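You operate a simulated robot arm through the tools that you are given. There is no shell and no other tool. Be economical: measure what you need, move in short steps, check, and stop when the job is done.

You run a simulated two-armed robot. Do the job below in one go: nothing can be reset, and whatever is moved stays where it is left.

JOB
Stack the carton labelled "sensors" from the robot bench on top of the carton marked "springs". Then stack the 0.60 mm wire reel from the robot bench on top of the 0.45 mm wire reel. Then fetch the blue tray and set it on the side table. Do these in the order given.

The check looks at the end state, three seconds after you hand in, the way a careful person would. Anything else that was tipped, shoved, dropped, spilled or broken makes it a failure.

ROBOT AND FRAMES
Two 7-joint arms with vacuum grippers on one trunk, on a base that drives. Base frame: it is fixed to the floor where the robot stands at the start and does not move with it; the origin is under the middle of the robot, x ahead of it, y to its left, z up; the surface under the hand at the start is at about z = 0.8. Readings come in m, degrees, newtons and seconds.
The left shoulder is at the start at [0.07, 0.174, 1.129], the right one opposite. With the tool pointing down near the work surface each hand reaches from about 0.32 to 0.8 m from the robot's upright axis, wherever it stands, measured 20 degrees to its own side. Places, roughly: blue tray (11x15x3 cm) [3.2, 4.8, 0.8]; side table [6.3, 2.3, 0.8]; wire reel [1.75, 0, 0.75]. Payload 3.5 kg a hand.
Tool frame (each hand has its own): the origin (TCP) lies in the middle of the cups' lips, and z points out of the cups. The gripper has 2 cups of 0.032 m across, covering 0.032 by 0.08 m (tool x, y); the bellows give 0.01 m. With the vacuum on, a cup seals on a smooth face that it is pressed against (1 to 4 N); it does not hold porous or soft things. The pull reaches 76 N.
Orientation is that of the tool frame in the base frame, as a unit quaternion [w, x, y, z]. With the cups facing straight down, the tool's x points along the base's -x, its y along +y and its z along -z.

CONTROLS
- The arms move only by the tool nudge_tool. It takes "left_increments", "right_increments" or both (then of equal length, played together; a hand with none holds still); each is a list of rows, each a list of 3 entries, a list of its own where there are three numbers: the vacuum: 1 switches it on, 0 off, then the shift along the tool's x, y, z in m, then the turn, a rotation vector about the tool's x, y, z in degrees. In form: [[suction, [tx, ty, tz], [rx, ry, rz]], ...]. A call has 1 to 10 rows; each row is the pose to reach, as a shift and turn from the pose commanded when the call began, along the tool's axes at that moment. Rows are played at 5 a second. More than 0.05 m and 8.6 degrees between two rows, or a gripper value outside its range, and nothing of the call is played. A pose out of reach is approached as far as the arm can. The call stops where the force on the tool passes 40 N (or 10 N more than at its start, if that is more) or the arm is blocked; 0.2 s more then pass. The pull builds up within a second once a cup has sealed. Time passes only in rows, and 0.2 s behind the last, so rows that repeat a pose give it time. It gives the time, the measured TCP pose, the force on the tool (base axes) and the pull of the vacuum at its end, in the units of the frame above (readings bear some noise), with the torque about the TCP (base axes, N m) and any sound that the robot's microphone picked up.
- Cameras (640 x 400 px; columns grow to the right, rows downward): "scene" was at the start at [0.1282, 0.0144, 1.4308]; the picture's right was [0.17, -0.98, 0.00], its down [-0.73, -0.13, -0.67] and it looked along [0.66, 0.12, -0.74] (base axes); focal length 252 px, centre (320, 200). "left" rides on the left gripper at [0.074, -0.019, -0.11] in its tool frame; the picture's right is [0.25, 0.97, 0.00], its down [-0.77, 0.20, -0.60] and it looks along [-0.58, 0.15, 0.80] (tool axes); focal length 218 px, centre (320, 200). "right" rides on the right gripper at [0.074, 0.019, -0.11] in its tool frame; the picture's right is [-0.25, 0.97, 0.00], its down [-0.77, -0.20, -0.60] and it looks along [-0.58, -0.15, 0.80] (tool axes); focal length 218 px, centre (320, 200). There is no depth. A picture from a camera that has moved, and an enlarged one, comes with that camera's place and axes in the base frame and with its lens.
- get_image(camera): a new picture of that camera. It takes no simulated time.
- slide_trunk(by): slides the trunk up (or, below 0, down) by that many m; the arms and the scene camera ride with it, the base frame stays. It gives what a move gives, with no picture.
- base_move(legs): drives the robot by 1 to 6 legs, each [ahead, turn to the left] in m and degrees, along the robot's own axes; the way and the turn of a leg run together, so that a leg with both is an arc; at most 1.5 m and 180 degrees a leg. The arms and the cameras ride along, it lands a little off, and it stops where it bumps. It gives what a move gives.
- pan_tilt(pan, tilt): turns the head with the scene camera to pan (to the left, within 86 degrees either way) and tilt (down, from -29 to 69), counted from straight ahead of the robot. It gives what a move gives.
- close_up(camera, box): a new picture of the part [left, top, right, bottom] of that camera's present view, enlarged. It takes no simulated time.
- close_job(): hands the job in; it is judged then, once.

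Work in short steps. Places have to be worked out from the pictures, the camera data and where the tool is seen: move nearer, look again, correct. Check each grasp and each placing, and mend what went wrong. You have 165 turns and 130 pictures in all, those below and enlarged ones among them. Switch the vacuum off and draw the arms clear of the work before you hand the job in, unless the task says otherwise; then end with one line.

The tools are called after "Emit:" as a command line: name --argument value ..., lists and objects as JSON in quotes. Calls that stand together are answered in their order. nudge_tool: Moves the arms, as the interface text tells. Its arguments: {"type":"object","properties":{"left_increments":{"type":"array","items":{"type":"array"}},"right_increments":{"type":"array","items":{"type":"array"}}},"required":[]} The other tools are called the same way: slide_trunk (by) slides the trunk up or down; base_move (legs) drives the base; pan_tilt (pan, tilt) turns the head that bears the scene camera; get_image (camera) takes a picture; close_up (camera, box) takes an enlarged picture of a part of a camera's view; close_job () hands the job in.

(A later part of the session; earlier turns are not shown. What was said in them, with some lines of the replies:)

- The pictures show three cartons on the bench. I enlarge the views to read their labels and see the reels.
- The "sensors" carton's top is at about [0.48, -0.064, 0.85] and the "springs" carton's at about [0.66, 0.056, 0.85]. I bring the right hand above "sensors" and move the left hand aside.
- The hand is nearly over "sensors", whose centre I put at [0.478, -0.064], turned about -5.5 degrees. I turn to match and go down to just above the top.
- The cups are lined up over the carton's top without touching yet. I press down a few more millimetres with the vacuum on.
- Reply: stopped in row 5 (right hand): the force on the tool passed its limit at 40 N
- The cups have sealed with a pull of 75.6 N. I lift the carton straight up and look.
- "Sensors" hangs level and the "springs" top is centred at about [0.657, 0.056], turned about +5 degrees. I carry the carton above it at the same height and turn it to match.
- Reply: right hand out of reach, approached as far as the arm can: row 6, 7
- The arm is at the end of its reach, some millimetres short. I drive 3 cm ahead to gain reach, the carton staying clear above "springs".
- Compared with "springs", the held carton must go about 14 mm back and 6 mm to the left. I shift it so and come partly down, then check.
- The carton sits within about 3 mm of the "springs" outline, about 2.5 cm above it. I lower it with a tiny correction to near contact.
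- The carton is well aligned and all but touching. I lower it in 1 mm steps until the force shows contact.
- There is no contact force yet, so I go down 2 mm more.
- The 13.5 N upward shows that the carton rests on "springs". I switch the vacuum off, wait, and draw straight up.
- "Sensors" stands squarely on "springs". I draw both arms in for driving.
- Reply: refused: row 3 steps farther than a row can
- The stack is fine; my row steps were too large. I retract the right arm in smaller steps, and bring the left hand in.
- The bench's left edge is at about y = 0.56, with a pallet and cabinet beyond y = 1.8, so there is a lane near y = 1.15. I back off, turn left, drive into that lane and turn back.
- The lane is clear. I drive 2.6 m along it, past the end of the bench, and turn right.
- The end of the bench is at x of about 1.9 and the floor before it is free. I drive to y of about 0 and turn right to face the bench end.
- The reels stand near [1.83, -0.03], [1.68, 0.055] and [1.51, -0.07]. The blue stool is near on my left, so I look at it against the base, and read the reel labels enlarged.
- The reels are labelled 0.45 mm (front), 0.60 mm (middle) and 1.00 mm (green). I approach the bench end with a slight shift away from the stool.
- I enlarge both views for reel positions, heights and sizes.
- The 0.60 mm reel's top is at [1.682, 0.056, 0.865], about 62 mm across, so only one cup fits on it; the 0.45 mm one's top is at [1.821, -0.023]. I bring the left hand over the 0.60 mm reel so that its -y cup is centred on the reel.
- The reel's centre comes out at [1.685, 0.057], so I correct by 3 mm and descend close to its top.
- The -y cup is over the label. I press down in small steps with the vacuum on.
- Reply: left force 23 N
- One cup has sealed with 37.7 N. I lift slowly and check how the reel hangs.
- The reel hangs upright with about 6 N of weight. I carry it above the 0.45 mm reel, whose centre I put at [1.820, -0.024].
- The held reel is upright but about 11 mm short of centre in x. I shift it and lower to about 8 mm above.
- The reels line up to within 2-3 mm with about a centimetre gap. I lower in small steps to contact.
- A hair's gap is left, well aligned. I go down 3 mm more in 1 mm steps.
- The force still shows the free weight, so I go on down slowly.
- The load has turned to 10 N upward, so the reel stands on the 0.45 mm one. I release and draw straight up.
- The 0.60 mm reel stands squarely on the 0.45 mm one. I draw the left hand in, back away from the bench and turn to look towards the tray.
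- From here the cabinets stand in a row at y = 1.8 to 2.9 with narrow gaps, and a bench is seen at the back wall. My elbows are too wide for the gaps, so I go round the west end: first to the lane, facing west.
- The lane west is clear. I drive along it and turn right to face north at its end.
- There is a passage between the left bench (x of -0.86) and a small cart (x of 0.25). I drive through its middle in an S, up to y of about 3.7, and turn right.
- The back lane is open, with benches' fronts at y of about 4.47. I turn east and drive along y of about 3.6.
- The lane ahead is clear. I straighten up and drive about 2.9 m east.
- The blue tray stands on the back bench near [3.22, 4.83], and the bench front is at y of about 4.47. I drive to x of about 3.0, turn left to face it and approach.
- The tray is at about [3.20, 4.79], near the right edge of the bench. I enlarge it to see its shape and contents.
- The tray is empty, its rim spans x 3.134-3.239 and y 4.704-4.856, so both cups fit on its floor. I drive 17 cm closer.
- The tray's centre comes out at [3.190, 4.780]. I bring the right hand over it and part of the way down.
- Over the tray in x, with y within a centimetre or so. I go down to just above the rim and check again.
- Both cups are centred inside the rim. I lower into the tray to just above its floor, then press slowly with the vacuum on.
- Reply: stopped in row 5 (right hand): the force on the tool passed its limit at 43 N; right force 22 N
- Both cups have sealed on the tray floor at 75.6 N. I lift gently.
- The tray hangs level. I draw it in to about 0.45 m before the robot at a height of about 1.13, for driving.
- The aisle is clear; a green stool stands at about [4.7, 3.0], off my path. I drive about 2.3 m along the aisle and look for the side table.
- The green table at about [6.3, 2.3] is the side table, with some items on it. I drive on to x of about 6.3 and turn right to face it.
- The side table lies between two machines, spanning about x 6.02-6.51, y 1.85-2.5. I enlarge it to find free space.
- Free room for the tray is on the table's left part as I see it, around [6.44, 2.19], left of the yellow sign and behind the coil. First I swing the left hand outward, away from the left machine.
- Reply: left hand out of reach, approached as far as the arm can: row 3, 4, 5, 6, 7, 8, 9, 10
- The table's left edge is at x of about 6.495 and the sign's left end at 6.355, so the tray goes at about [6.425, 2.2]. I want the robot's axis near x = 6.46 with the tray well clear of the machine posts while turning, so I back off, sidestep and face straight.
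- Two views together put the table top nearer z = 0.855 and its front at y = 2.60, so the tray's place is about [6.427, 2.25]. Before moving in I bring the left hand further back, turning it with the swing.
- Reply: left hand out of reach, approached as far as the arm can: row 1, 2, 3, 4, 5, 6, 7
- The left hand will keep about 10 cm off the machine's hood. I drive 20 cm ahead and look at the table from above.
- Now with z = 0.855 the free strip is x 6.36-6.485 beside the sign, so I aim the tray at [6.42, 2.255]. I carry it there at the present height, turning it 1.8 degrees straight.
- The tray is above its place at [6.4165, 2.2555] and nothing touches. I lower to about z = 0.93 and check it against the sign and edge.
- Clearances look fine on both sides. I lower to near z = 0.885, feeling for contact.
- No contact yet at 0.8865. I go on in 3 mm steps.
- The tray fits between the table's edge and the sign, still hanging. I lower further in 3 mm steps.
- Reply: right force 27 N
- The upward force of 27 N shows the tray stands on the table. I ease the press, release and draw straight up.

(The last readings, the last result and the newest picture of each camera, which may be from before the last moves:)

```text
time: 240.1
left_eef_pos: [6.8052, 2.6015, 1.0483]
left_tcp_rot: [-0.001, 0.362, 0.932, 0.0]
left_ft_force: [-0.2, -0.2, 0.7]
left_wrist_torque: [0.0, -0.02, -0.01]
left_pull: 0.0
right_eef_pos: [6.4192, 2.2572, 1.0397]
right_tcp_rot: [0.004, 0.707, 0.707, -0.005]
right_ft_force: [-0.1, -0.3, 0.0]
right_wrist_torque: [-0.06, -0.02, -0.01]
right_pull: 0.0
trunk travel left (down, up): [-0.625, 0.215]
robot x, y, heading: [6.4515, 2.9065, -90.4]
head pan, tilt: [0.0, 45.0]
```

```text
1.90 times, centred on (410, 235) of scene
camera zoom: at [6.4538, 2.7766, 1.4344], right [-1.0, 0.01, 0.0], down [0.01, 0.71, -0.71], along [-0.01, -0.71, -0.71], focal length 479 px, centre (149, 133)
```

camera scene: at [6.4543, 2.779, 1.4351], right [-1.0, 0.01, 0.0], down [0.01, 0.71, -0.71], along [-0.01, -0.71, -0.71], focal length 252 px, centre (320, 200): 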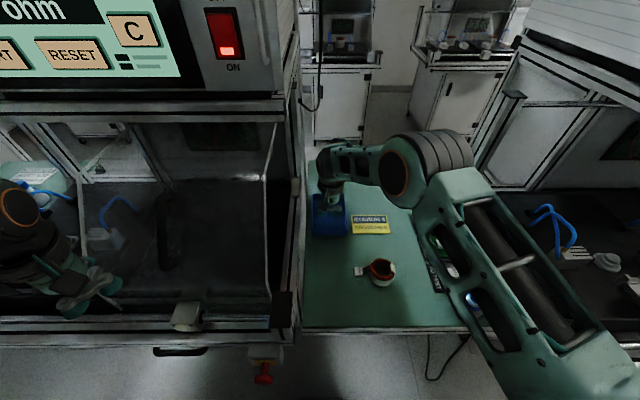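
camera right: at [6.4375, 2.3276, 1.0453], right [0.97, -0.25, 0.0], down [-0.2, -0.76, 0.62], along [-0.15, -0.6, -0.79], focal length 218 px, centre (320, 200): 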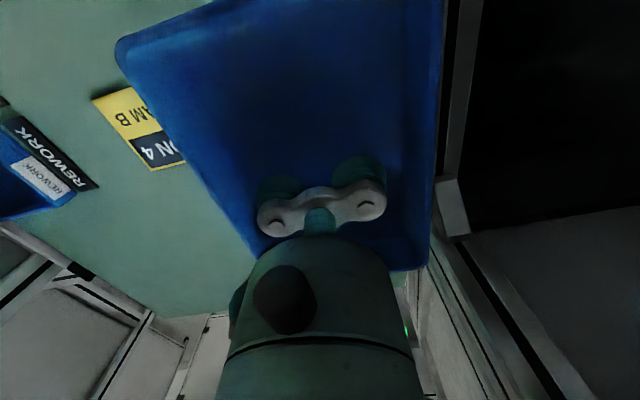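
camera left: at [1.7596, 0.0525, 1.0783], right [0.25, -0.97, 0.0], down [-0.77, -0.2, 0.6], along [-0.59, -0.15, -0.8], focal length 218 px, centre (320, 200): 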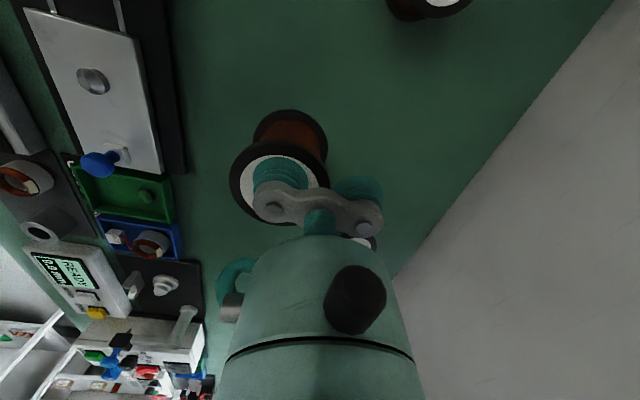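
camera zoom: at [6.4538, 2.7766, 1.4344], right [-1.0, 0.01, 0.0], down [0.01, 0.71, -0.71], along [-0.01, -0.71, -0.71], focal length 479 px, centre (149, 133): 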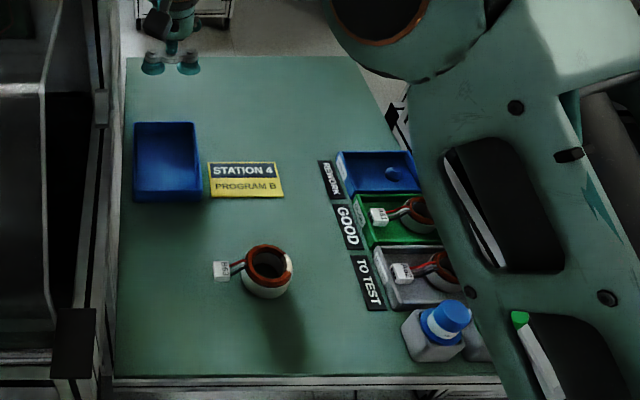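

The tray stands flat beside the sign with all else in place. I raise the hand, draw it back and back the robot away.

Emit:
nudge_tool --right_increments '[[0, [0, 0, -0.04], [0, 0, 0]], [0, [0.01, -0.01, -0.08], [0, 0, 0]], [0, [0.03, -0.03, -0.095], [0, 0, 0]], [0, [0.06, -0.055, -0.095], [0, 0, 0]], [0, [0.09, -0.08, -0.095], [0, 0, 0]], [0, [0.12, -0.105, -0.095], [0, 0, 0]], [0, [0.15, -0.13, -0.095], [0, 0, 0]], [0, [0.18, -0.15, -0.095], [0, 0, 0]], [0, [0.2, -0.165, -0.095], [0, 0, 0]]]'

Emit:
base_move --legs '[[-0.45, 0]]'

Emit:
get_image --camera "scene"

```text
time: 242.1
left_eef_pos: [6.8046, 2.602, 1.0477]
left_tcp_rot: [0.0, 0.361, 0.932, 0.001]
left_ft_force: [0.4, -0.9, -0.8]
left_wrist_torque: [-0.03, 0.0, 0.0]
left_pull: 0.1
right_eef_pos: [6.2509, 2.4557, 1.1302]
right_tcp_rot: [0.005, 0.706, 0.708, -0.006]
right_ft_force: [-0.4, 0.3, 0.5]
right_wrist_torque: [0.02, -0.04, 0.0]
right_pull: 0.0
trunk travel left (down, up): [-0.625, 0.215]
robot x, y, heading: [6.4563, 2.9024, -90.6]
head pan, tilt: [0.0, 45.0]
```

```text
time: 244.8
left_eef_pos: [6.8076, 3.039, 1.0479]
left_tcp_rot: [-0.001, 0.366, 0.93, -0.001]
left_ft_force: [0.3, 0.6, -0.8]
left_wrist_torque: [0.03, 0.02, 0.02]
left_pull: 0.1
right_eef_pos: [6.2554, 2.8971, 1.1315]
right_tcp_rot: [0.004, 0.71, 0.705, -0.005]
right_ft_force: [0.2, 0.2, -0.2]
right_wrist_torque: [-0.01, 0.03, 0.0]
right_pull: 0.1
trunk travel left (down, up): [-0.625, 0.215]
robot x, y, heading: [6.4642, 3.3462, -90.6]
head pan, tilt: [0.0, 45.0]
```

```text
40 pictures are left
camera scene: at [6.4578, 3.2153, 1.4343], right [-1.0, 0.02, 0.0], down [0.01, 0.71, -0.71], along [-0.01, -0.71, -0.71], focal length 252 px, centre (320, 200)
```

scene: 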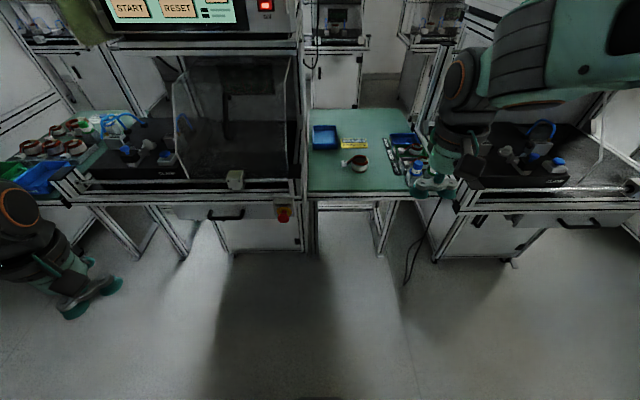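

All three placings were seen to be right, the vacuum is off and both arms are clear, so I hand in.

Emit:
close_job

```text
The job is handed in.
```

The "sensors" carton is on the "springs" carton, the 0.60 mm reel is on the 0.45 mm reel, and the blue tray is on the side table, all done in that order. I saw nothing else tipped or moved.
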